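You operate a simulated robot arm through the tools that you are given. There is no shell and no other tool.

The job below is to be done with a simulated robot arm. You get a single attempt, and the scene is never put back.

## Task
Put things in order on the free end of the island top. At the end: the orange packet (marked "WIPES") stands on top of the white travel adaptor; the teal bottle (marked "SHAMPOO") is on the white dish; the beige round brush stands on top of the blue speckled block; the green spray can (marked "SHOE PROTECTOR") stands where the orange packet stood; whatever was shut is shut again. Leave all else as you found it, and nothing knocked over.

The check looks at the end state, three seconds after you hand in, the way a careful person would. Anything else that was tipped, shoved, dropped, spilled or broken makes it a failure.

## Robot
A 6-joint arm with a two-finger parallel gripper, fixed in place. Base frame: the origin is at the foot of the arm, x ahead of it, y to its left, z up; the work surface is at about z = 0. Units: m, degrees, N and s.
With the tool pointing down near the work surface it reaches from about 0.12 to 0.5 m from the base axis. Its first joint turns from -72.0 to 72.0 degrees. Payload 0.65 kg.
The tool frame sits at the grasp point between the pads (the TCP): z along the fingers, y along the line on which they close. The tips reach 0.025 m beyond it. Largest opening 0.076 m; finger width 0.018, thickness 0.01; the body of the gripper, 0.036 by 0.078 m, starts 0.045 m behind the TCP.
Orientation is that of the tool frame in the base frame, as a unit quaternion [w, x, y, z]. With the fingers straight down and closing along the base's y, the tool's x points along the base's -x, its y along +y and its z along -z.

## Interface
- The arm moves only by the tool servo_tool. Its argument "moves" is a list of rows, each a list of 7 numbers: the shift along the tool's x, y, z in m, then the turn, a rotation vector about the tool's x, y, z in degrees, then the finger opening in m, from 0 to 0.076. In form: [[tx, ty, tz, ax, ay, az, jaw], ...]. A call has 1 to 20 rows; each row shifts and turns the commanded pose from where the row before left it, along the tool's axes as they then stand. Each row takes 0.2 s and may step no farther than 0.05 m and 8.6 degrees from the row before; otherwise, or with a gripper value out of range, the whole call is refused. A pose out of reach is approached as far as the arm can. The call stops where the force on the tool passes 40 N (or 10 N more than at its start, if that is more) or the arm is blocked; 0.2 s more then pass. The fingers move at their own pace (about 0.108 m/s each) and stop on an object; they squeeze with about 35 N. The grip force told is the motor's: it shows also when the fingers shut on nothing. Time passes only in rows, and 0.2 s behind the last, so rows that do not move let the fingers close. The reply holds the time, the measured pose of the TCP, the force on the tool along the base axes, the opening and the grip force, in the units named above and with some noise, with the torque about the TCP (base axes, N m) and any sound that the robot's microphone picked up.
- Cameras (640 x 400 px; columns grow to the right, rows downward): "scene" is fixed at [0.0656, 0.3041, 0.4009]; the picture's right is [-0.51, -0.86, 0.00], its down [-0.61, 0.36, -0.70] and it looks along [0.61, -0.36, -0.71] (base axes); focal length 214 px, centre (320, 200). "wrist" rides on the gripper at [0.058, 0.011, -0.081] in the tool frame; the picture's right is [-0.18, 0.98, 0.00], its down [-0.75, -0.14, -0.64] and it looks along [-0.63, -0.12, 0.77] (tool axes); focal length 243 px, centre (320, 200). There is no depth. A picture from a camera that has moved, and an enlarged one, comes with that camera's place and axes in the base frame and with its lens. The place of the scene camera against the robot may be out by one fixed shift of up to 0.018 m in any direction.
- capture(camera): a new picture of that camera. No time passes.
- enlarge(camera, box): a new picture of the part [left, top, right, bottom] of that camera's present view, enlarged. No time passes.
- hand_in(): hands the job in; it is judged then, once.

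Nothing tells you positions but the pictures and the camera data. Unless the task says otherwise, let go and move clear before handing in.

The tools are called after ">>>" as a command line: name --pt "numbers of a row" for each row, then --argument value for the rest, lists and objects as JSON in quotes. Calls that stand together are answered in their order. servo_tool: Moves the arm, as the interface text tells. Its arguments: {"type":"object","properties":{"moves":{"type":"array","items":{"type":"array","items":{"type":"number"}}}},"required":["moves"]} The other tools are called the same way: capture (camera) takes a picture; enlarge (camera, box) takes an enlarged picture of a part of a camera's view; hand_in () hands the job in.

At the start:

```text
time_s: 0.0
eef_pos: [0.2825, 0.054, 0.2914]
tcp_rot: [0.001, 0.0, 1.0, 0.001]
ft_force: [-1.0, 1.0, 0.4]
torque: [-0.02, 0.03, 0.0]
width: 0.076
finger_force: 0.0
```

scene: 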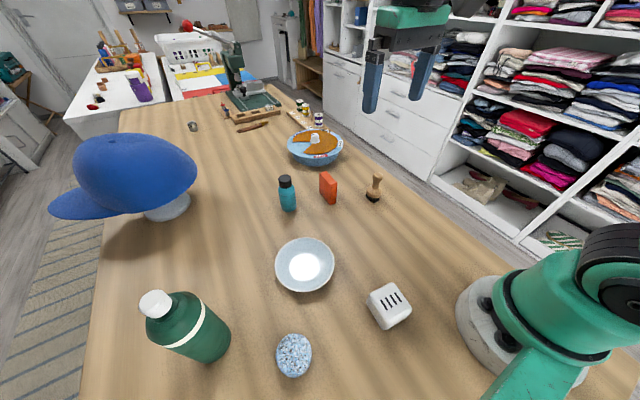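
wrist: 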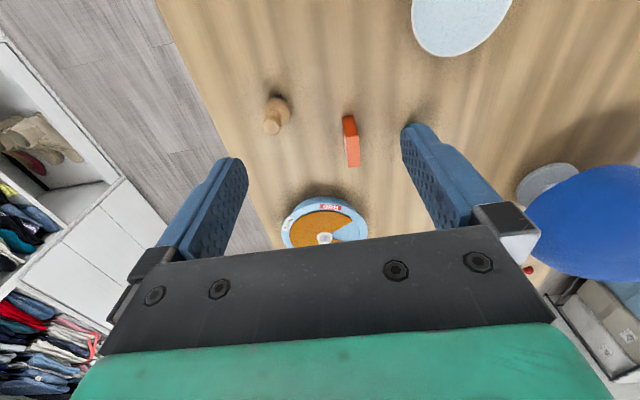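

I see the island top with the dish, bottle, packet, brush, block, adaptor, a green can/bottle and a cap; first I take closer looks to identify everything.

>>> enlarge --camera "scene" --box '[240, 110, 440, 235]'

>>> enlarge --camera "scene" --box '[100, 230, 440, 400]'

>>> enlarge --camera "scene" --box '[40, 20, 360, 220]'

>>> enlarge --camera "wrist" --box '[220, 60, 420, 260]'

```text
3.20 times, centred on (340, 172) of scene
camera zoom: at [0.0656, 0.3041, 0.4009], right [-0.51, -0.86, 0.0], down [-0.61, 0.36, -0.7], along [0.61, -0.36, -0.71], focal length 686 px, centre (256, 288)
```

zoom: 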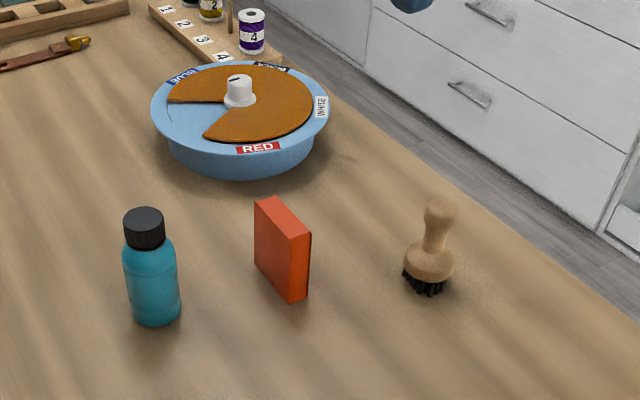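

```text
1.88 times, centred on (270, 315) of scene
camera zoom: at [0.0656, 0.3041, 0.4009], right [-0.51, -0.86, 0.0], down [-0.61, 0.36, -0.7], along [0.61, -0.36, -0.71], focal length 404 px, centre (414, -16)
```

zoom: 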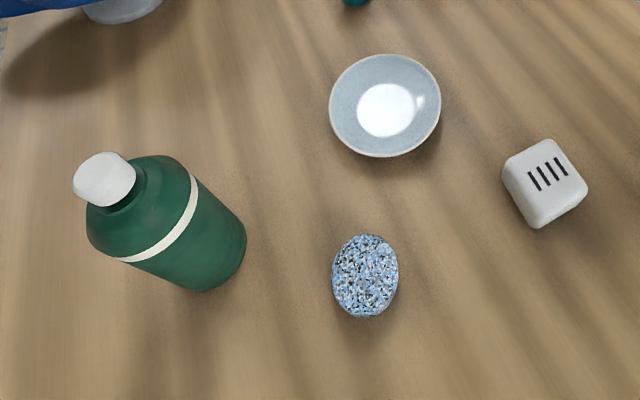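

```text
2.00 times, centred on (200, 120) of scene
camera zoom: at [0.0656, 0.3041, 0.4009], right [-0.51, -0.86, 0.0], down [-0.61, 0.36, -0.7], along [0.61, -0.36, -0.71], focal length 429 px, centre (560, 360)
```

zoom: 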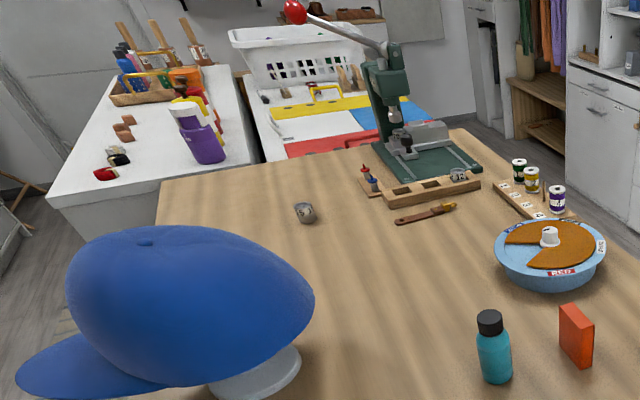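

```text
2.00 times, centred on (320, 160) of wrist
camera zoom: at [0.2246, 0.0642, 0.3721], right [0.18, 0.98, 0.0], down [0.75, -0.14, 0.64], along [0.63, -0.12, -0.77], focal length 485 px, centre (320, 280)
```

zoom: 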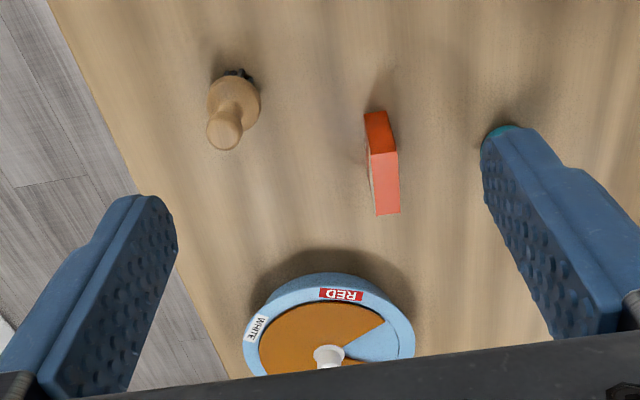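

The scene shows the green bottle-like can near (0.19, 0.41), the dish, the adaptor, the block, and the packet/bottle/brush row, but no labels face this camera. I turn the wrist camera toward the left to identify the green container and get its size.

>>> servo_tool --pt "0.02 0.03 0 0 0 0 0.076" --pt "0.02 0.03 0 0 0 0 0.076" --pt "0.02 0.03 0 0 0 0 0.076" --pt "0.02 0.03 0 0 0 0 0.076" --pt "0 0 0 0 0 -8.5 0.076" --pt "0 0 0 0 0 -8.5 0.076" --pt "0 0 0 0 0 -8.5 0.076" --pt "0 0 0 0 0 -8.5 0.076" --pt "0 0 0 0 0 -8.5 0.076" --pt "0 0 0 0 0 -8.5 0.076" --pt "0 0 0 0 0 -8.5 0.076" --pt "0 0 0 0 0 -8.5 0.076"

>>> capture --camera "wrist"

>>> capture --camera "scene"

```text
time_s: 2.6
eef_pos: [0.203, 0.1741, 0.2925]
tcp_rot: [0.001, -0.56, 0.828, 0.001]
ft_force: [-0.4, 0.1, 0.4]
torque: [0.0, 0.01, 0.01]
width: 0.0758
finger_force: 0.0
```

```text
taken
camera wrist: at [0.1716, 0.1233, 0.3724], right [-0.84, 0.54, 0.0], down [0.41, 0.65, 0.64], along [0.35, 0.54, -0.77], focal length 243 px, centre (320, 200)
```

wrist: 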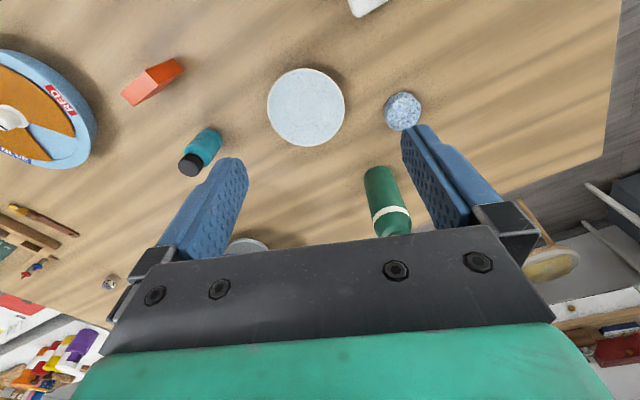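

```text
taken
```

scene: 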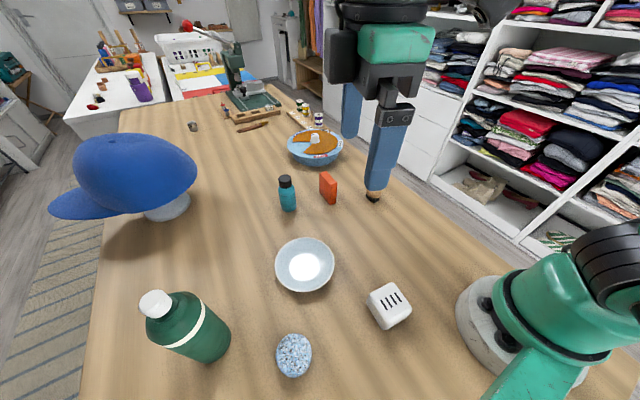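

The green container looks about 0.06 m wide and 0.19 m tall. I'll zoom in for labels.

>>> enlarge --camera "wrist" --box '[340, 80, 440, 240]'

>>> enlarge --camera "wrist" --box '[100, 40, 240, 190]'

>>> enlarge --camera "wrist" --box '[0, 40, 110, 180]'

```text
2.50 times, centred on (390, 160) of wrist
camera zoom: at [0.1716, 0.1233, 0.3724], right [-0.84, 0.54, 0.0], down [0.41, 0.65, 0.64], along [0.35, 0.54, -0.77], focal length 606 px, centre (145, 300)
```

zoom: 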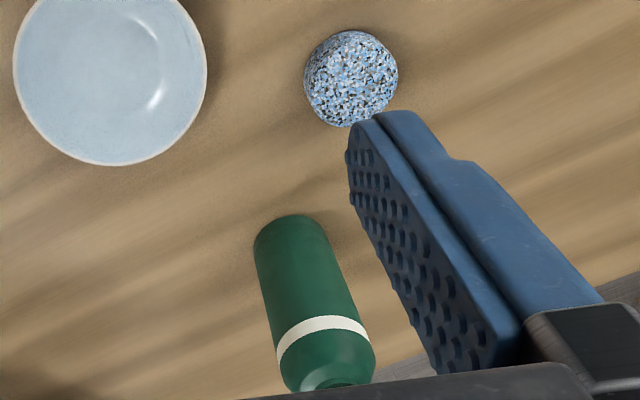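

```text
2.67 times, centred on (170, 115) of wrist
camera zoom: at [0.1716, 0.1233, 0.3724], right [-0.84, 0.54, 0.0], down [0.41, 0.65, 0.64], along [0.35, 0.54, -0.77], focal length 647 px, centre (720, 427)
```

zoom: 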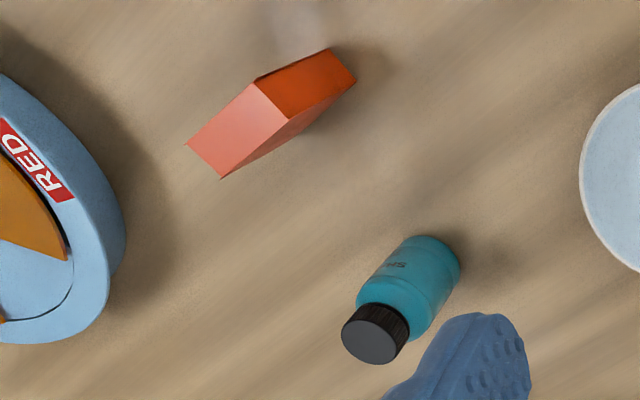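

```text
2.86 times, centred on (55, 110) of wrist
camera zoom: at [0.1716, 0.1233, 0.3724], right [-0.84, 0.54, 0.0], down [0.41, 0.65, 0.64], along [0.35, 0.54, -0.77], focal length 693 px, centre (1077, 457)
```

zoom: 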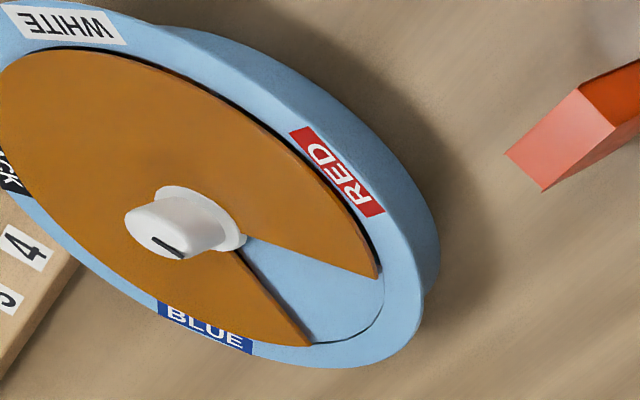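

The green container carries no mark on the sides seen so far, so I'll move the camera around to its other side to read it before relying on it.

>>> servo_tool --pt "-0.037 -0.011 0 0 0 0 0.076" --pt "-0.037 -0.011 0 0 0 0 0.076" --pt "-0.037 -0.011 0 0 0 0 0.076" --pt "-0.037 -0.011 0 0 0 0 0.076" --pt "-0.037 -0.011 0 0 0 0 0.076" --pt "0 0 0 0 0 -8.5 0.076" --pt "0 0 0 0 0 -8.5 0.076" --pt "0 0 0 0 0 -8.5 0.076" --pt "0 0 0 0 0 -8.5 0.076" --pt "0 0 0 0 0 -8.5 0.076" --pt "0 0 0 0 0 -8.5 0.076" --pt "0 0 0 0 0 -8.5 0.076" --pt "0 0 0 0 0 -8.5 0.076" --pt "0 0 0 0 0 -8.5 0.076" --pt "0 0 0 0 0 -8.5 0.076" --pt "0 0 0 0 0 -8.5 0.076"

>>> capture --camera "wrist"

>>> capture --camera "scene"

```text
time_s: 6.0
eef_pos: [0.2958, 0.2926, 0.2826]
tcp_rot: [-0.001, 0.987, -0.159, 0.0]
ft_force: [-0.6, -0.9, -0.5]
torque: [-0.01, -0.02, 0.0]
width: 0.0759
finger_force: 0.0
out of reach, approached as far as the arm can: row 4, 5
```

```text
taken
camera wrist: at [0.348, 0.2641, 0.3628], right [-0.48, -0.87, 0.0], down [-0.67, 0.37, 0.64], along [-0.56, 0.31, -0.77], focal length 243 px, centre (320, 200)
```

wrist: 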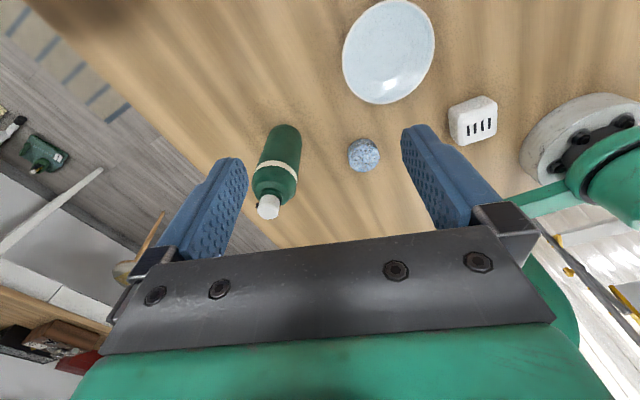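

```text
taken
```

scene: 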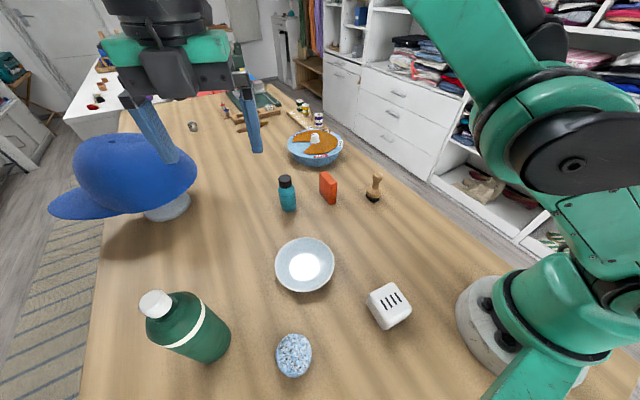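

I see a green item off the island at the left of this view too; let me zoom on both.

>>> enlarge --camera "wrist" --box '[0, 100, 120, 190]'

>>> enlarge --camera "wrist" --box '[230, 100, 350, 230]'

>>> enlarge --camera "wrist" --box '[330, 0, 640, 200]'

```text
4.44 times, centred on (60, 145) of wrist
camera zoom: at [0.348, 0.2641, 0.3628], right [-0.48, -0.87, 0.0], down [-0.67, 0.37, 0.64], along [-0.56, 0.31, -0.77], focal length 1078 px, centre (1476, 444)
```

zoom: 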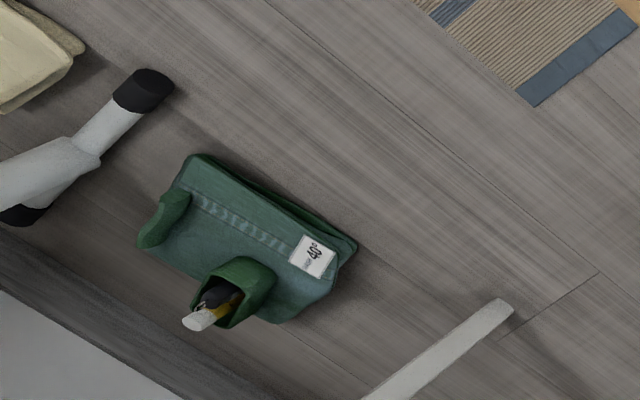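

```text
3.08 times, centred on (290, 165) of wrist
camera zoom: at [0.348, 0.2641, 0.3628], right [-0.48, -0.87, 0.0], down [-0.67, 0.37, 0.64], along [-0.56, 0.31, -0.77], focal length 746 px, centre (412, 308)
```

zoom: 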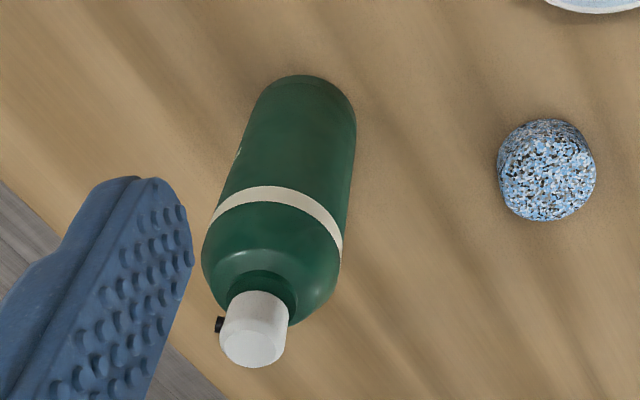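

```text
2.00 times, centred on (485, 100) of wrist
camera zoom: at [0.348, 0.2641, 0.3628], right [-0.48, -0.87, 0.0], down [-0.67, 0.37, 0.64], along [-0.56, 0.31, -0.77], focal length 485 px, centre (-10, 400)
```

zoom: 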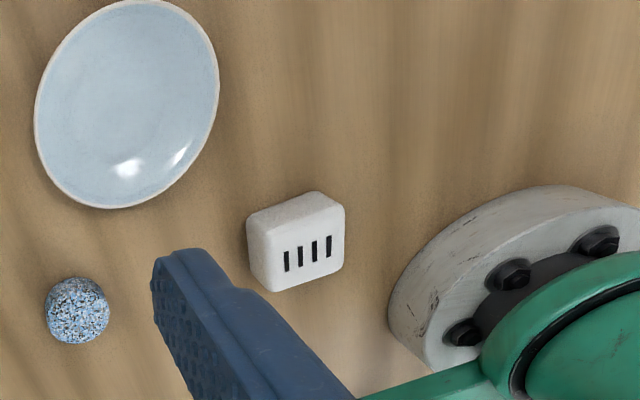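

The green container is the spray can: it has a nozzle under the white head and the edge of some print on the far side. I put it at about (0.217, 0.405), diameter ~0.052 and height ~0.165. My other estimates are packet (0.394, 0.080), bottle (0.405, 0.173), dish (0.265, 0.214), adaptor (0.119, 0.135), block (0.146, 0.295) and brush (0.33, -0.015). Next I turn the wrist back and look closer at the packet, bottle and brush.

>>> servo_tool --pt "0 0 0 0 0 8.5 0.076" --pt "0 0 0 0 0 8.5 0.076" --pt "0 0 0 0 0 8.5 0.076" --pt "0 0 0 0 0 8.5 0.076" --pt "0 0 0 0 0 8.5 0.076" --pt "0 0 0 0 0 8.5 0.076" --pt "0 0 0 0 0 8.5 0.076" --pt "0 0 0 0 0 8.5 0.076" --pt "0 0 0 0 0 8.5 0.076" --pt "0 0 0 0 0 8.5 0.076" --pt "0 0 0 0 0 8.5 0.076" --pt "0 0 0 0 0 8.5 0.076" --pt "0 0 0 0 0 8.5 0.076" --pt "0 0 0 0 0 8.5 0.076" --pt "0 0 0 0 0 8.5 0.076" --pt "0 0 0 0 0 8.5 0.076" --pt "0 0 0 0 0 8.5 0.076" --pt "0 0 0 0 0 8.5 0.076" --pt "0 0 0 0 0 8.5 0.076"

```text
time_s: 10.0
eef_pos: [0.2963, 0.2934, 0.2823]
tcp_rot: [0.0, 0.001, 1.0, 0.001]
ft_force: [-0.8, -0.1, 0.2]
torque: [0.0, 0.01, 0.02]
width: 0.0756
finger_force: 0.0
```

The wrist is back at its default turn. I move above the bottle and packet for a close look.

>>> servo_tool --pt "0 -0.041 0.015 0 0 0 0.076" --pt "0 -0.041 0.015 0 0 0 0.076" --pt "0 -0.041 0.015 0 0 0 0.076" --pt "0 -0.041 0.015 0 0 0 0.076" --pt "0 0 0 0 0 0 0.076"

>>> capture --camera "wrist"

```text
time_s: 11.2
eef_pos: [0.3532, 0.1741, 0.237]
tcp_rot: [0.0, 0.001, 1.0, 0.001]
ft_force: [1.0, 0.6, 0.0]
torque: [0.02, -0.02, 0.04]
width: 0.0762
finger_force: 0.0
out of reach, approached as far as the arm can: row 2, 3, 4
```

```text
taken
camera wrist: at [0.2944, 0.1839, 0.3169], right [0.18, 0.98, 0.0], down [0.75, -0.14, 0.64], along [0.63, -0.12, -0.77], focal length 243 px, centre (320, 200)
```

wrist: 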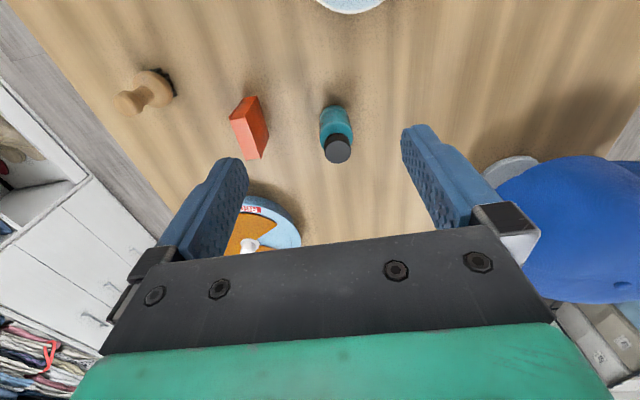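

The commanded pose and measured pose differ after the out-of-reach rows, so I let it settle to see where it stands.

>>> servo_tool --pt "0 0 0 0 0 0 0.076" --pt "0 0 0 0 0 0 0.076"

>>> servo_tool --pt "0.02 0 0 0 0 0 0.076" --pt "0 0 0 0 0 0 0.076"

```text
time_s: 11.8
eef_pos: [0.3518, 0.1733, 0.238]
tcp_rot: [0.0, 0.0, 1.0, 0.0]
ft_force: [-0.4, 0.0, -0.2]
torque: [-0.01, 0.0, 0.03]
width: 0.076
finger_force: 0.0
```

```text
time_s: 12.4
eef_pos: [0.3486, 0.1823, 0.2365]
tcp_rot: [0.0, 0.0, 1.0, 0.0]
ft_force: [0.2, 0.1, 0.0]
torque: [-0.04, 0.02, -0.01]
width: 0.0762
finger_force: 0.0
out of reach, approached as far as the arm can: row 1
```

>>> capture --camera "scene"

>>> servo_tool --pt "0.02 -0.02 0 0 0 0 0.076" --pt "0 0 0 0 0 0 0.076"

```text
taken
```

scene: 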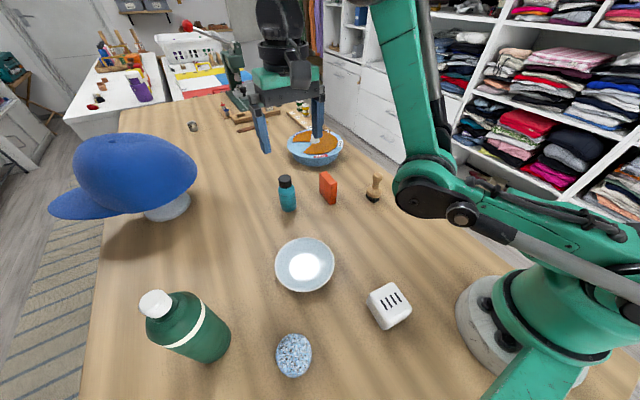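

```text
time_s: 13.0
eef_pos: [0.3496, 0.1789, 0.2365]
tcp_rot: [0.0, 0.0, 1.0, 0.0]
ft_force: [0.7, -0.3, 0.8]
torque: [0.0, -0.01, -0.01]
width: 0.0759
finger_force: 0.0
out of reach, approached as far as the arm can: row 1
```

The arm has slipped into an elbow-down posture after reaching its limit, which is why small moves are refused. I'll stretch it out again and then move straight down so the elbow folds the right way, and check with the scene camera.

>>> servo_tool --pt "-0.0303 0.0167 -0.0195 0 0 0 0.076" --pt "-0.0303 0.0167 -0.0195 0 0 0 0.076" --pt "-0.0303 0.0167 -0.0195 0 0 0 0.076" --pt "0 0 0 0 0 0 0.076" --pt "0 0 0 0 0 0 0.076"

>>> capture --camera "scene"

```text
time_s: 14.2
eef_pos: [0.3841, 0.2004, 0.2582]
tcp_rot: [0.0, 0.0, 1.0, 0.001]
ft_force: [-0.4, -0.4, -0.4]
torque: [-0.01, 0.0, 0.03]
width: 0.0762
finger_force: 0.1
out of reach, approached as far as the arm can: row 2, 3
```

```text
taken
```

scene: 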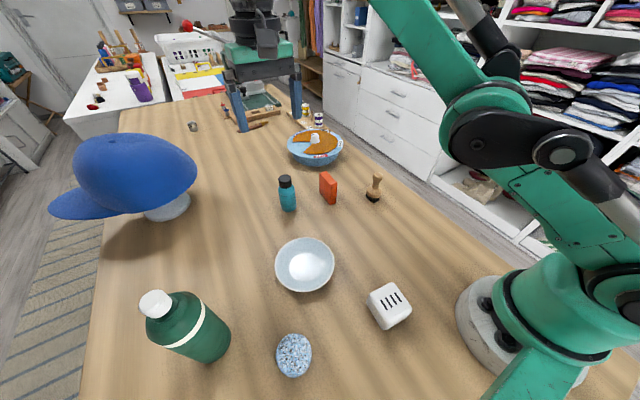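

>>> servo_tool --pt "-0.016 0.009 0.045 0 0 0 0.076" --pt "-0.01 0.004 0.045 0 0 0 0.076" --pt "0 0 0.035 0 0 0 0.076" --pt "0 0 0 0 0 0 0.076"

>>> capture --camera "scene"

```text
time_s: 15.2
eef_pos: [0.4269, 0.2226, 0.1408]
tcp_rot: [0.0, 0.0, 1.0, -0.001]
ft_force: [0.4, 0.4, -0.2]
torque: [-0.02, 0.01, -0.02]
width: 0.0761
finger_force: 0.1
out of reach, approached as far as the arm can: row 2, 3
```

```text
taken
```

scene: 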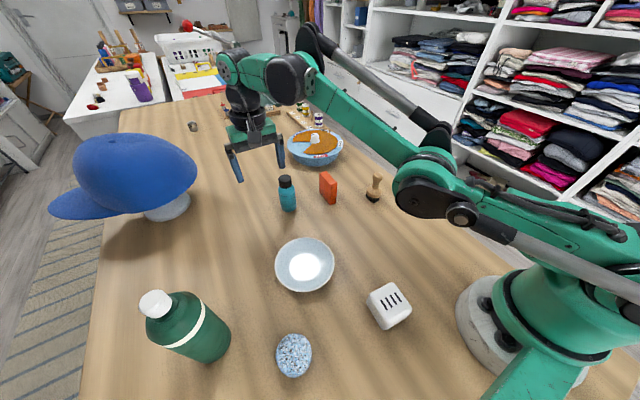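

Still elbow-down. I'll stretch fully beyond reach first, let it settle, and then sweep out-and-down along the reach boundary so the elbow turns over.

>>> servo_tool --pt "0 0 -0.0433 0 0 0 0.076" --pt "0 0 -0.0433 0 0 0 0.076" --pt "-0.005 0.003 -0.0433 0 0 0 0.076" --pt "0 0 0 0 0 0 0.076" --pt "0 0 0 0 0 0 0.076" --pt "0 0 0 0 0 0 0.076" --pt "0 0 0 0 0 0 0.076"

>>> servo_tool --pt "-0.0144 0.0074 0.0431 0 0 0 0.076" --pt "-0.0173 0.0088 0.0415 0 0 0 0.076" --pt "-0.0135 0.0069 0.0425 0 0 0 0.076" --pt "0 0 0 0 0 0 0.076"

>>> capture --camera "scene"

```text
time_s: 16.8
eef_pos: [0.4023, 0.2089, 0.2241]
tcp_rot: [0.001, 0.0, 1.0, 0.001]
ft_force: [0.0, -0.3, 0.3]
torque: [0.01, -0.01, 0.03]
width: 0.076
finger_force: 0.1
out of reach, approached as far as the arm can: row 1, 2, 3
```

```text
time_s: 17.6
eef_pos: [0.4371, 0.2275, 0.1154]
tcp_rot: [0.002, -0.002, 1.0, -0.004]
ft_force: [3.0, 3.6, 40.1]
torque: [-1.54, 0.17, 0.08]
width: 0.0733
finger_force: 0.0
out of reach, approached as far as the arm can: row 3
stopped in row 3: the force on the tool passed its limit at 173 N (the readings are from after the stop); the commanded pose is now the measured one
```

```text
taken
```

scene: 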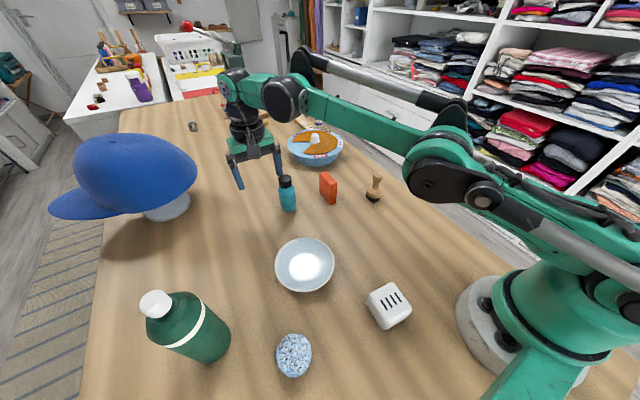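

A finger came down on the bottle's cap and the move stopped. I back straight up gently and check whether the bottle moved.

>>> servo_tool --pt "0 0 -0.005 0 0 0 0.076" --pt "0 0 -0.015 0 0 0 0.076" --pt "0 0 -0.03 0 0 0 0.076" --pt "0 0 0 0 0 0 0.076"

>>> capture --camera "scene"

>>> enlarge --camera "scene" --box '[240, 110, 440, 235]'

>>> capture --camera "wrist"

```text
time_s: 18.6
eef_pos: [0.4262, 0.2219, 0.1609]
tcp_rot: [0.001, 0.0, 1.0, -0.004]
ft_force: [0.2, 0.7, 0.1]
torque: [-0.01, -0.03, -0.01]
width: 0.0762
finger_force: 0.1
out of reach, approached as far as the arm can: row 2, 3
```

```text
taken
```

scene: 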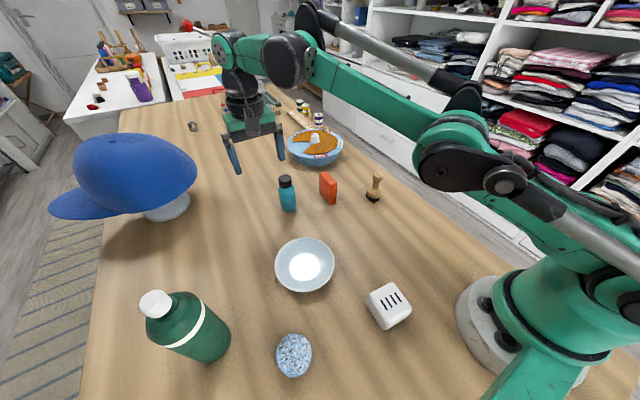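

```text
3.20 times, centred on (340, 172) of scene
camera zoom: at [0.0656, 0.3041, 0.4009], right [-0.51, -0.86, 0.0], down [-0.61, 0.36, -0.7], along [0.61, -0.36, -0.71], focal length 686 px, centre (256, 288)
```

zoom: 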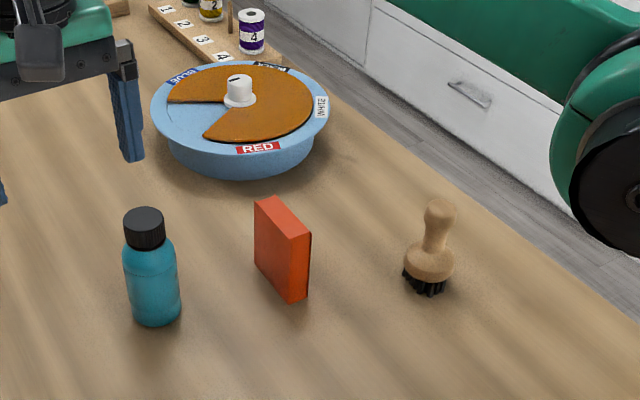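

```text
taken
camera wrist: at [0.3678, 0.233, 0.2405], right [0.18, 0.98, -0.01], down [0.75, -0.14, 0.65], along [0.63, -0.12, -0.76], focal length 243 px, centre (320, 200)
```

wrist: 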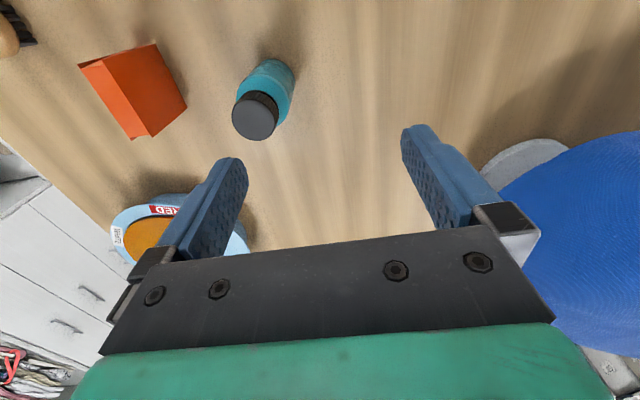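

The bottle hasn't moved: it's at the same pixels and upright. The shoulder seems to sit at its lower limit, so going down with the arm stretched should force the elbow up. I first swing to the clear patch near (0.36, 0.32) and then descend there.

>>> servo_tool --pt "0.0257 0.0323 0 0 0 0 0.076" --pt "0.0257 0.0323 0 0 0 0 0.076" --pt "0.0257 0.0323 0 0 0 0 0.076" --pt "0 0 0 0 0 0 0.076"

>>> capture --camera "wrist"

>>> capture --camera "scene"

```text
time_s: 19.6
eef_pos: [0.3473, 0.3205, 0.1598]
tcp_rot: [0.002, 0.0, 1.0, -0.003]
ft_force: [-0.7, -1.1, 0.6]
torque: [0.0, 0.01, 0.01]
width: 0.076
finger_force: 0.0
```

```text
taken
camera wrist: at [0.2897, 0.3307, 0.2406], right [0.18, 0.98, -0.01], down [0.75, -0.14, 0.65], along [0.63, -0.12, -0.76], focal length 243 px, centre (320, 200)
```

wrist: 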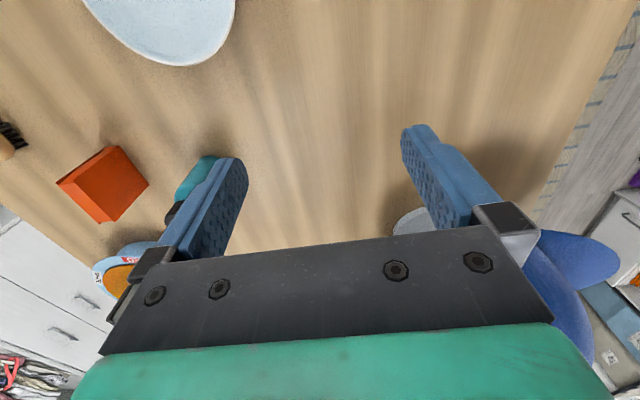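

```text
taken
```

scene: 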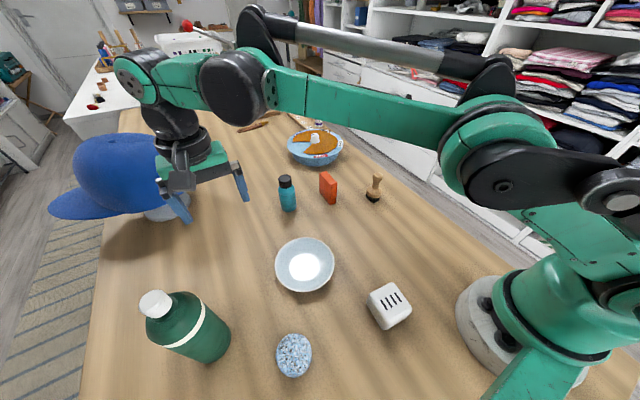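

The spot below is clear. I descend here to bring the elbow over.

>>> servo_tool --pt "0 0 0.03 0 0 0 0.076" --pt "0 0 0.03 0 0 0 0.076" --pt "0 0 0 0 0 0 0.076"

>>> capture --camera "scene"

```text
time_s: 20.4
eef_pos: [0.348, 0.3175, 0.1016]
tcp_rot: [0.002, 0.0, 1.0, -0.004]
ft_force: [0.5, 0.0, 0.3]
torque: [0.0, 0.01, 0.0]
width: 0.076
finger_force: 0.1
```

```text
taken
```

scene: 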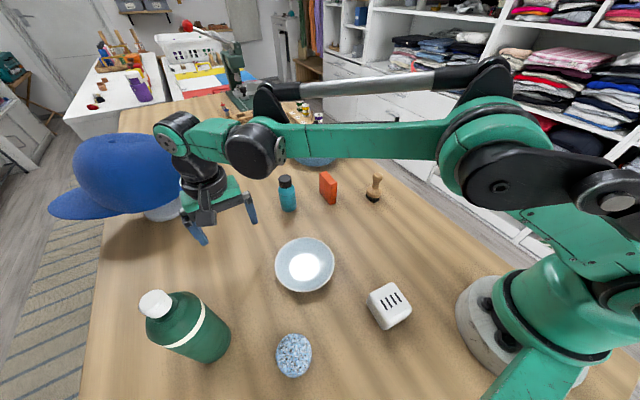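

The elbow now sits high again (~0.31 m) and tracking is exact. I'll keep well inside the reach limit from here on, level the tool, and move to view the bottle and packet.

>>> servo_tool --pt "0.019 -0.0288 -0.0242 -0.46 0.23 0 0.076" --pt "0.019 -0.0288 -0.0242 0 0 0 0.076" --pt "-0.0033 -0.03 -0.0167 0 0 0 0.076" --pt "-0.0033 -0.03 -0.0167 0 0 0 0.076" --pt "-0.0033 -0.03 -0.0167 0 0 0 0.076" --pt "0 0 0 0 0 0 0.076"

>>> capture --camera "wrist"

>>> capture --camera "scene"

```text
time_s: 21.8
eef_pos: [0.3185, 0.1717, 0.1977]
tcp_rot: [0.0, -0.001, 1.0, 0.0]
ft_force: [-0.1, 0.4, -0.2]
torque: [0.02, -0.01, 0.01]
width: 0.0762
finger_force: 0.1
```

```text
taken
camera wrist: at [0.2613, 0.1816, 0.2779], right [0.18, 0.98, 0.0], down [0.75, -0.14, 0.64], along [0.63, -0.12, -0.77], focal length 243 px, centre (320, 200)
```

wrist: 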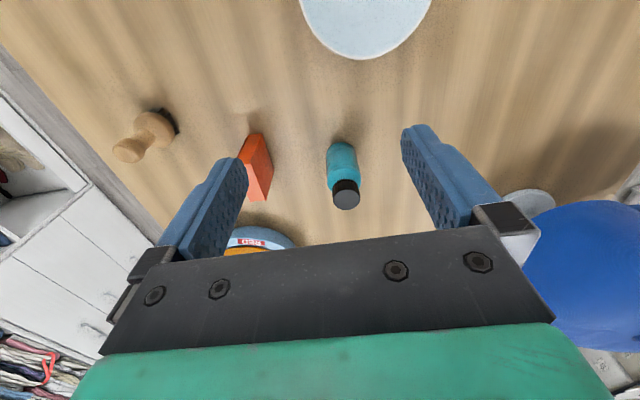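

```text
taken
```

scene: 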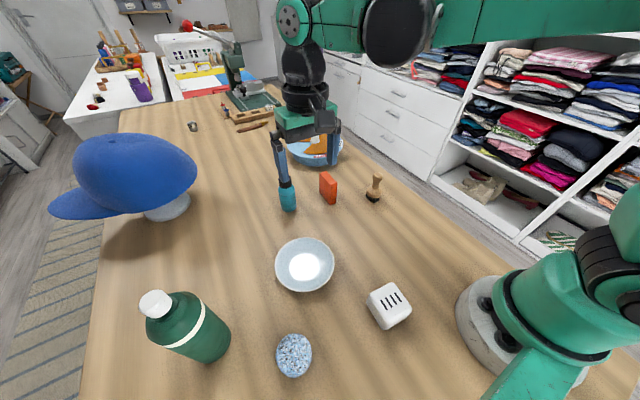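

Good, the arm is in its normal posture. Now I zoom in to measure the bottle, packet and brush.

>>> enlarge --camera "wrist" --box '[290, 120, 400, 220]'

>>> enlarge --camera "wrist" --box '[100, 90, 290, 210]'

>>> enlarge --camera "wrist" --box '[280, 0, 450, 80]'

```text
4.00 times, centred on (345, 170) of wrist
camera zoom: at [0.2613, 0.1816, 0.2779], right [0.18, 0.98, 0.0], down [0.75, -0.14, 0.64], along [0.63, -0.12, -0.77], focal length 970 px, centre (220, 320)
```

zoom: 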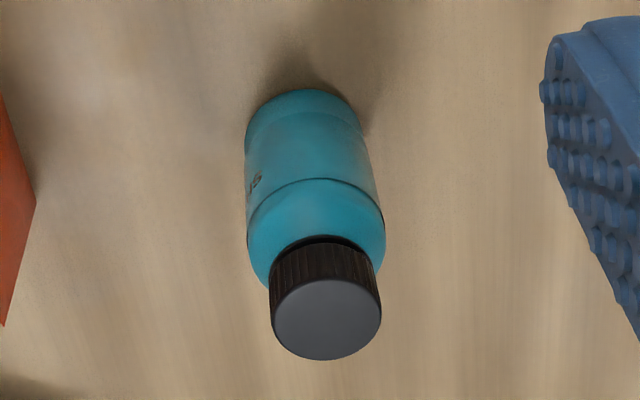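

```text
3.33 times, centred on (195, 150) of wrist
camera zoom: at [0.2613, 0.1816, 0.2779], right [0.18, 0.98, 0.0], down [0.75, -0.14, 0.64], along [0.63, -0.12, -0.77], focal length 809 px, centre (737, 367)
```

zoom: 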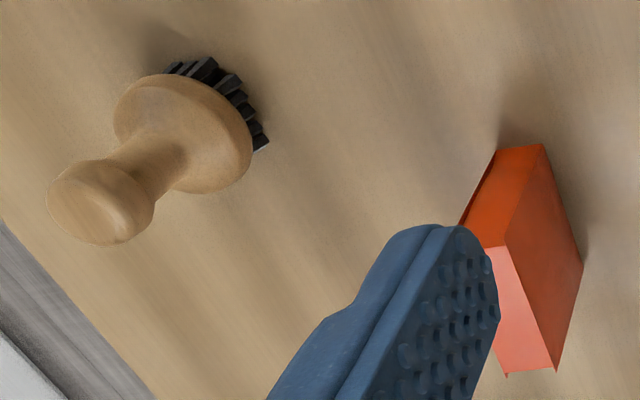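

```text
3.76 times, centred on (365, 40) of wrist
camera zoom: at [0.2613, 0.1816, 0.2779], right [0.18, 0.98, 0.0], down [0.75, -0.14, 0.64], along [0.63, -0.12, -0.77], focal length 913 px, centre (151, 802)
```

zoom: 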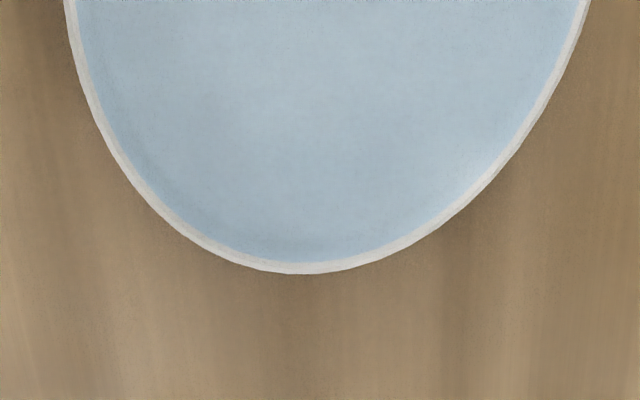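

Measured: bottle centre about (0.420, 0.181), Ø 0.039, height ~0.09; packet centre about (0.398, 0.080), 0.050 × 0.017 × 0.067. I move above the bottle and check the alignment.

>>> servo_tool --pt "-0.0254 0.0023 0.0169 0 0 0 0.076" --pt "-0.0254 0.0023 0.0169 0 0 0 0.076" --pt "-0.0254 0.0023 0.0169 0 0 0 0.076" --pt "-0.0254 0.0023 0.0169 0 0 0 0.076" --pt "0 0 0 0 0 0 0.076"

>>> capture --camera "wrist"

>>> enlarge --camera "scene" --box '[240, 110, 440, 235]'

```text
time_s: 23.0
eef_pos: [0.4209, 0.1805, 0.1298]
tcp_rot: [0.001, 0.0, 1.0, 0.0]
ft_force: [-1.0, 0.3, -0.1]
torque: [0.03, 0.01, -0.01]
width: 0.0764
finger_force: 0.0
```

```text
taken
camera wrist: at [0.3627, 0.1909, 0.2104], right [0.18, 0.98, 0.0], down [0.75, -0.14, 0.64], along [0.63, -0.12, -0.77], focal length 243 px, centre (320, 200)
```

wrist: 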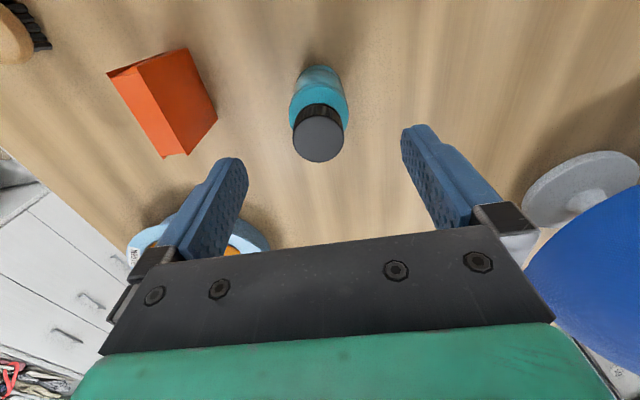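

```text
3.20 times, centred on (340, 172) of scene
camera zoom: at [0.0656, 0.3041, 0.4009], right [-0.51, -0.86, 0.0], down [-0.61, 0.36, -0.7], along [0.61, -0.36, -0.71], focal length 686 px, centre (256, 288)
```

zoom: 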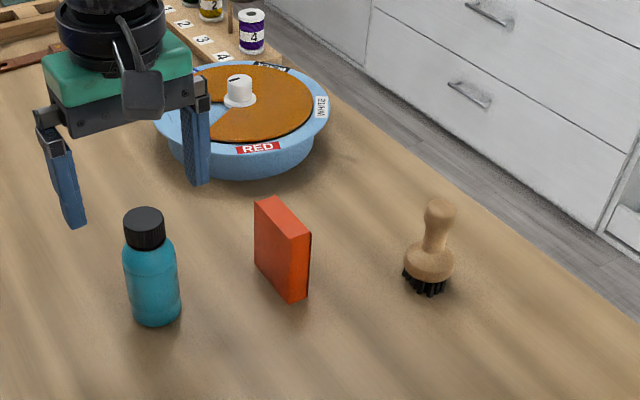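

The bottle is centred between the fingers at (0.419, 0.180). I descend to TCP z ≈ 0.055 and close.

>>> servo_tool --pt "0.001 0 0.025 0 0 0 0.076" --pt "0.001 0 0.025 0 0 0 0.076" --pt "0 0 0.015 0 0 0 0.076" --pt "0 0 0.01 0 0 0 0.076" --pt "0 0 0 0 0 0 0.076"

>>> enlarge --camera "scene" --box '[240, 110, 440, 235]'

>>> capture --camera "wrist"

```text
time_s: 24.2
eef_pos: [0.4192, 0.1801, 0.0561]
tcp_rot: [0.0, -0.001, 1.0, -0.001]
ft_force: [0.1, 0.2, 0.0]
torque: [0.0, -0.02, 0.01]
width: 0.0761
finger_force: 0.1
```

```text
3.20 times, centred on (340, 172) of scene
camera zoom: at [0.0656, 0.3041, 0.4009], right [-0.51, -0.86, 0.0], down [-0.61, 0.36, -0.7], along [0.61, -0.36, -0.71], focal length 686 px, centre (256, 288)
```

zoom: 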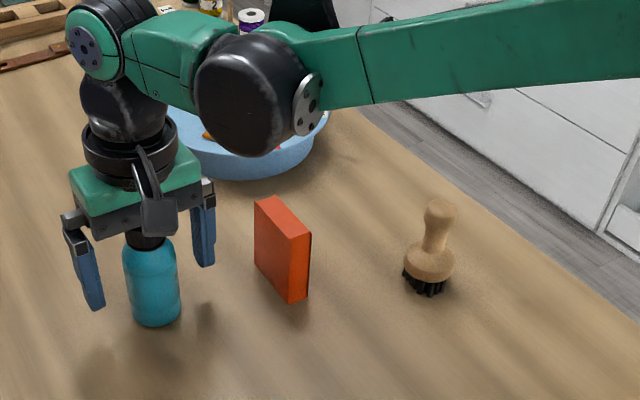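

```text
taken
camera wrist: at [0.3609, 0.191, 0.1361], right [0.18, 0.98, 0.0], down [0.75, -0.14, 0.64], along [0.63, -0.12, -0.77], focal length 243 px, centre (320, 200)
```

wrist: 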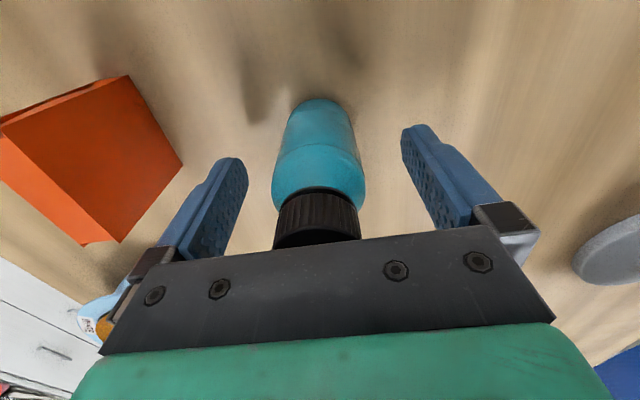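

The palm is clear of the cap and the bottle is centred. I close the fingers.

>>> servo_tool --pt "0 0 0 0 0 0 0.05" --pt "0 0 0 0 0 0 0.03" --pt "0 0 0 0 0 0 0.03" --pt "0 0 0 0 0 0 0.03"

>>> capture --camera "wrist"

```text
time_s: 25.2
eef_pos: [0.4201, 0.1803, 0.0554]
tcp_rot: [0.0, 0.0, 1.0, 0.001]
ft_force: [-0.1, 0.5, 0.3]
torque: [-0.02, 0.01, 0.02]
width: 0.0367
finger_force: 35.0
```

```text
taken
camera wrist: at [0.3609, 0.191, 0.1362], right [0.18, 0.98, 0.0], down [0.75, -0.14, 0.64], along [0.63, -0.12, -0.77], focal length 243 px, centre (320, 200)
```

wrist: 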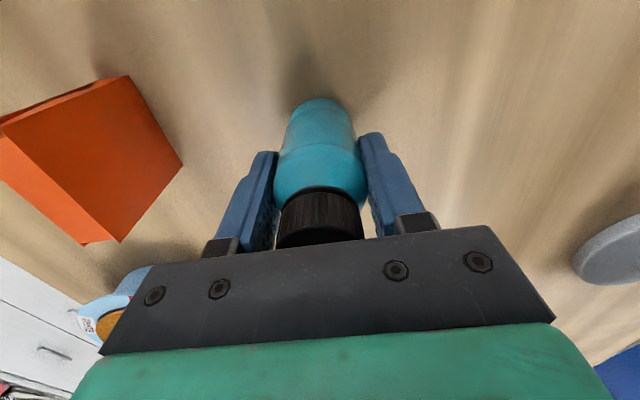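

The bottle is held (0.037 m wide at 35 N). I lift it and carry it above the dish.

>>> servo_tool --pt "0 0 -0.025 0 0 0 0.03" --pt "0 0 -0.025 0 0 0 0.03" --pt "0.0395 0.00925 0 0 0 0 0.03" --pt "0.0395 0.00925 0 0 0 0 0.03" --pt "0.0395 0.00925 0 0 0 0 0.03" --pt "0.0395 0.00925 0 0 0 0 0.03" --pt "0 0 0 0 0 0 0.03"

>>> capture --camera "scene"

>>> capture --camera "wrist"

```text
time_s: 26.8
eef_pos: [0.2604, 0.2167, 0.1064]
tcp_rot: [0.0, 0.0, 1.0, 0.0]
ft_force: [-0.4, -0.6, -0.5]
torque: [-0.02, 0.0, 0.0]
width: 0.0365
finger_force: 34.9
```

```text
taken
```

scene: 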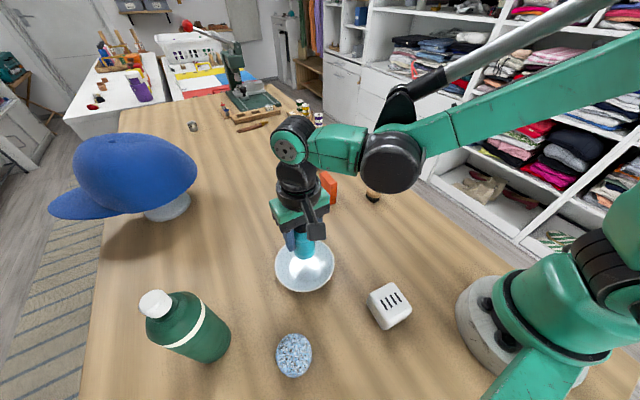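

```text
taken
camera wrist: at [0.2021, 0.2275, 0.1865], right [0.18, 0.98, 0.0], down [0.75, -0.14, 0.64], along [0.63, -0.12, -0.77], focal length 243 px, centre (320, 200)
```

wrist: 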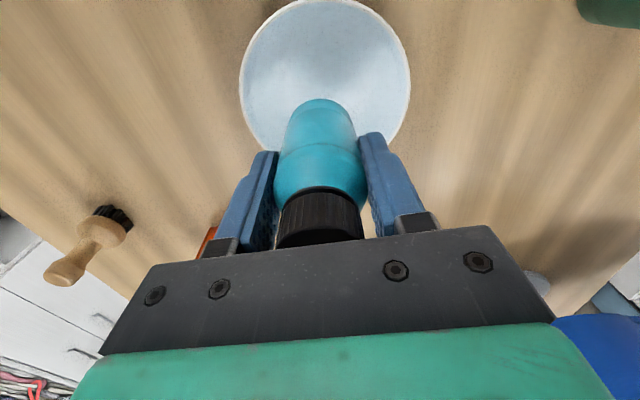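

The dish centre fits at about (0.259, 0.220) with radius 0.056, so I nudge over by 3 mm and lower most of the way.

>>> servo_tool --pt "0.001 0.003 0.01 0 0 0 0.03" --pt "0 0 0.015 0 0 0 0.03" --pt "0 0 0.008 0 0 0 0.03" --pt "0 0 0.004 0 0 0 0.03" --pt "0 0 0 0 0 0 0.03"

>>> enlarge --camera "scene" --box '[240, 190, 380, 310]'

>>> capture --camera "wrist"

```text
time_s: 28.0
eef_pos: [0.2603, 0.2208, 0.0681]
tcp_rot: [0.0, 0.0, 1.0, 0.0]
ft_force: [0.0, 0.5, -0.9]
torque: [0.02, 0.02, 0.03]
width: 0.0365
finger_force: 34.7
```

```text
3.33 times, centred on (310, 250) of scene
camera zoom: at [0.0656, 0.3041, 0.4009], right [-0.51, -0.86, 0.0], down [-0.61, 0.36, -0.7], along [0.61, -0.36, -0.71], focal length 715 px, centre (353, 33)
```

zoom: 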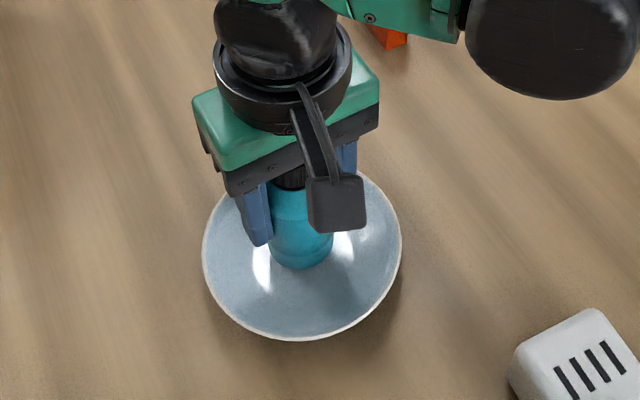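

```text
taken
camera wrist: at [0.2021, 0.2301, 0.1495], right [0.18, 0.98, 0.0], down [0.75, -0.14, 0.64], along [0.63, -0.12, -0.77], focal length 243 px, centre (320, 200)
```

wrist: 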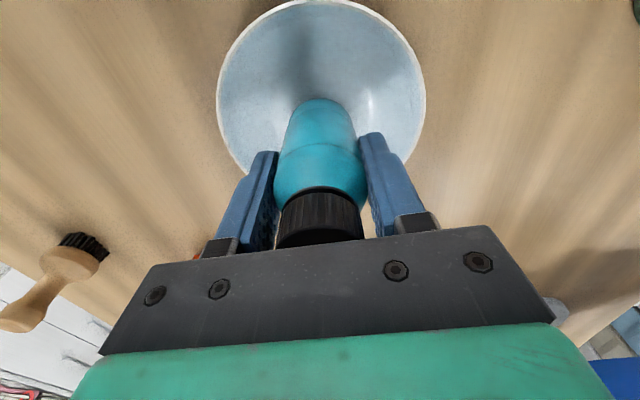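

The bottle is centred over the dish, with its base about 13 mm up. I lower in small steps and watch the force.

>>> servo_tool --pt "0 0 0.002 0 0 0 0.03" --pt "0 0 0.002 0 0 0 0.03" --pt "0 0 0 0 0 0 0.03"

>>> servo_tool --pt "0 0 0.0015 0 0 0 0.03" --pt "0 0 0.0005 0 0 0 0.03" --pt "0 0 0 0 0 0 0.03"

```text
time_s: 28.8
eef_pos: [0.2601, 0.22, 0.0655]
tcp_rot: [0.001, 0.0, 1.0, 0.001]
ft_force: [-0.7, 0.1, -0.3]
torque: [0.0, -0.01, 0.01]
width: 0.0366
finger_force: 35.0
```

```text
time_s: 29.6
eef_pos: [0.2612, 0.2197, 0.0622]
tcp_rot: [0.001, 0.0, 1.0, 0.0]
ft_force: [0.4, 0.1, -1.7]
torque: [-0.01, -0.01, 0.02]
width: 0.0368
finger_force: 35.0
```

>>> servo_tool --pt "0 0 0.001 0 0 0 0.03" --pt "0 0 0.0005 0 0 0 0.03" --pt "0 0 0 0 0 0 0.03"

>>> servo_tool --pt "0 0 0.001 0 0 0 0.03" --pt "0 0 0 0 0 0 0.03"

>>> enlarge --camera "scene" --box '[240, 190, 380, 310]'

```text
time_s: 30.4
eef_pos: [0.2601, 0.2195, 0.0617]
tcp_rot: [0.0, 0.0, 1.0, -0.001]
ft_force: [-0.9, 0.3, 0.0]
torque: [-0.01, 0.01, 0.0]
width: 0.0368
finger_force: 35.0
```

```text
time_s: 31.0
eef_pos: [0.2614, 0.2199, 0.0617]
tcp_rot: [-0.001, 0.0, 1.0, 0.0]
ft_force: [1.1, 0.3, -0.7]
torque: [0.02, 0.01, 0.0]
width: 0.0367
finger_force: 34.9
```

```text
3.33 times, centred on (310, 250) of scene
camera zoom: at [0.0656, 0.3041, 0.4009], right [-0.51, -0.86, 0.0], down [-0.61, 0.36, -0.7], along [0.61, -0.36, -0.71], focal length 715 px, centre (353, 33)
```

zoom: 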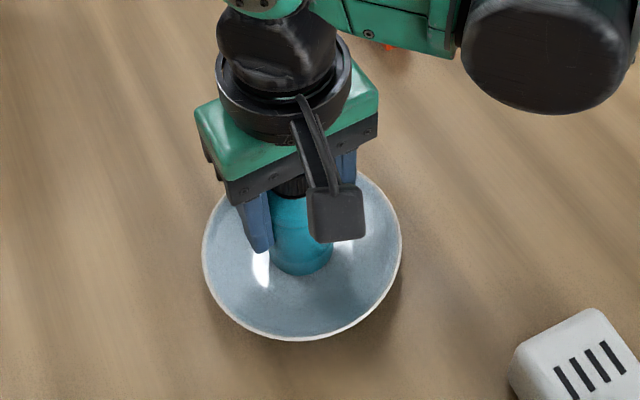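

>>> servo_tool --pt "0 0 0.001 0 0 0 0.03" --pt "0 0 0 0 0 0 0.03"

>>> servo_tool --pt "0 0 0.001 0 0 0 0.03" --pt "0 0 0 0 0 0 0.03"

>>> servo_tool --pt "0 0 0.001 0 0 0 0.03" --pt "0 0 0 0 0 0 0.03"

```text
time_s: 31.6
eef_pos: [0.2614, 0.2195, 0.061]
tcp_rot: [0.0, 0.0, 1.0, 0.001]
ft_force: [-3.6, 2.0, 30.1]
torque: [0.09, 0.14, 0.0]
width: 0.0366
finger_force: 35.0
```

```text
time_s: 32.2
eef_pos: [0.2619, 0.2202, 0.0596]
tcp_rot: [0.0, 0.0, 1.0, 0.001]
ft_force: [-0.9, 3.4, 29.8]
torque: [0.13, -0.03, -0.02]
width: 0.0365
finger_force: 34.7
```

```text
time_s: 32.8
eef_pos: [0.2623, 0.2199, 0.0568]
tcp_rot: [-0.001, 0.0, 1.0, 0.001]
ft_force: [2.6, -5.0, 27.9]
torque: [-0.19, -0.21, -0.02]
width: 0.0363
finger_force: 35.6
```

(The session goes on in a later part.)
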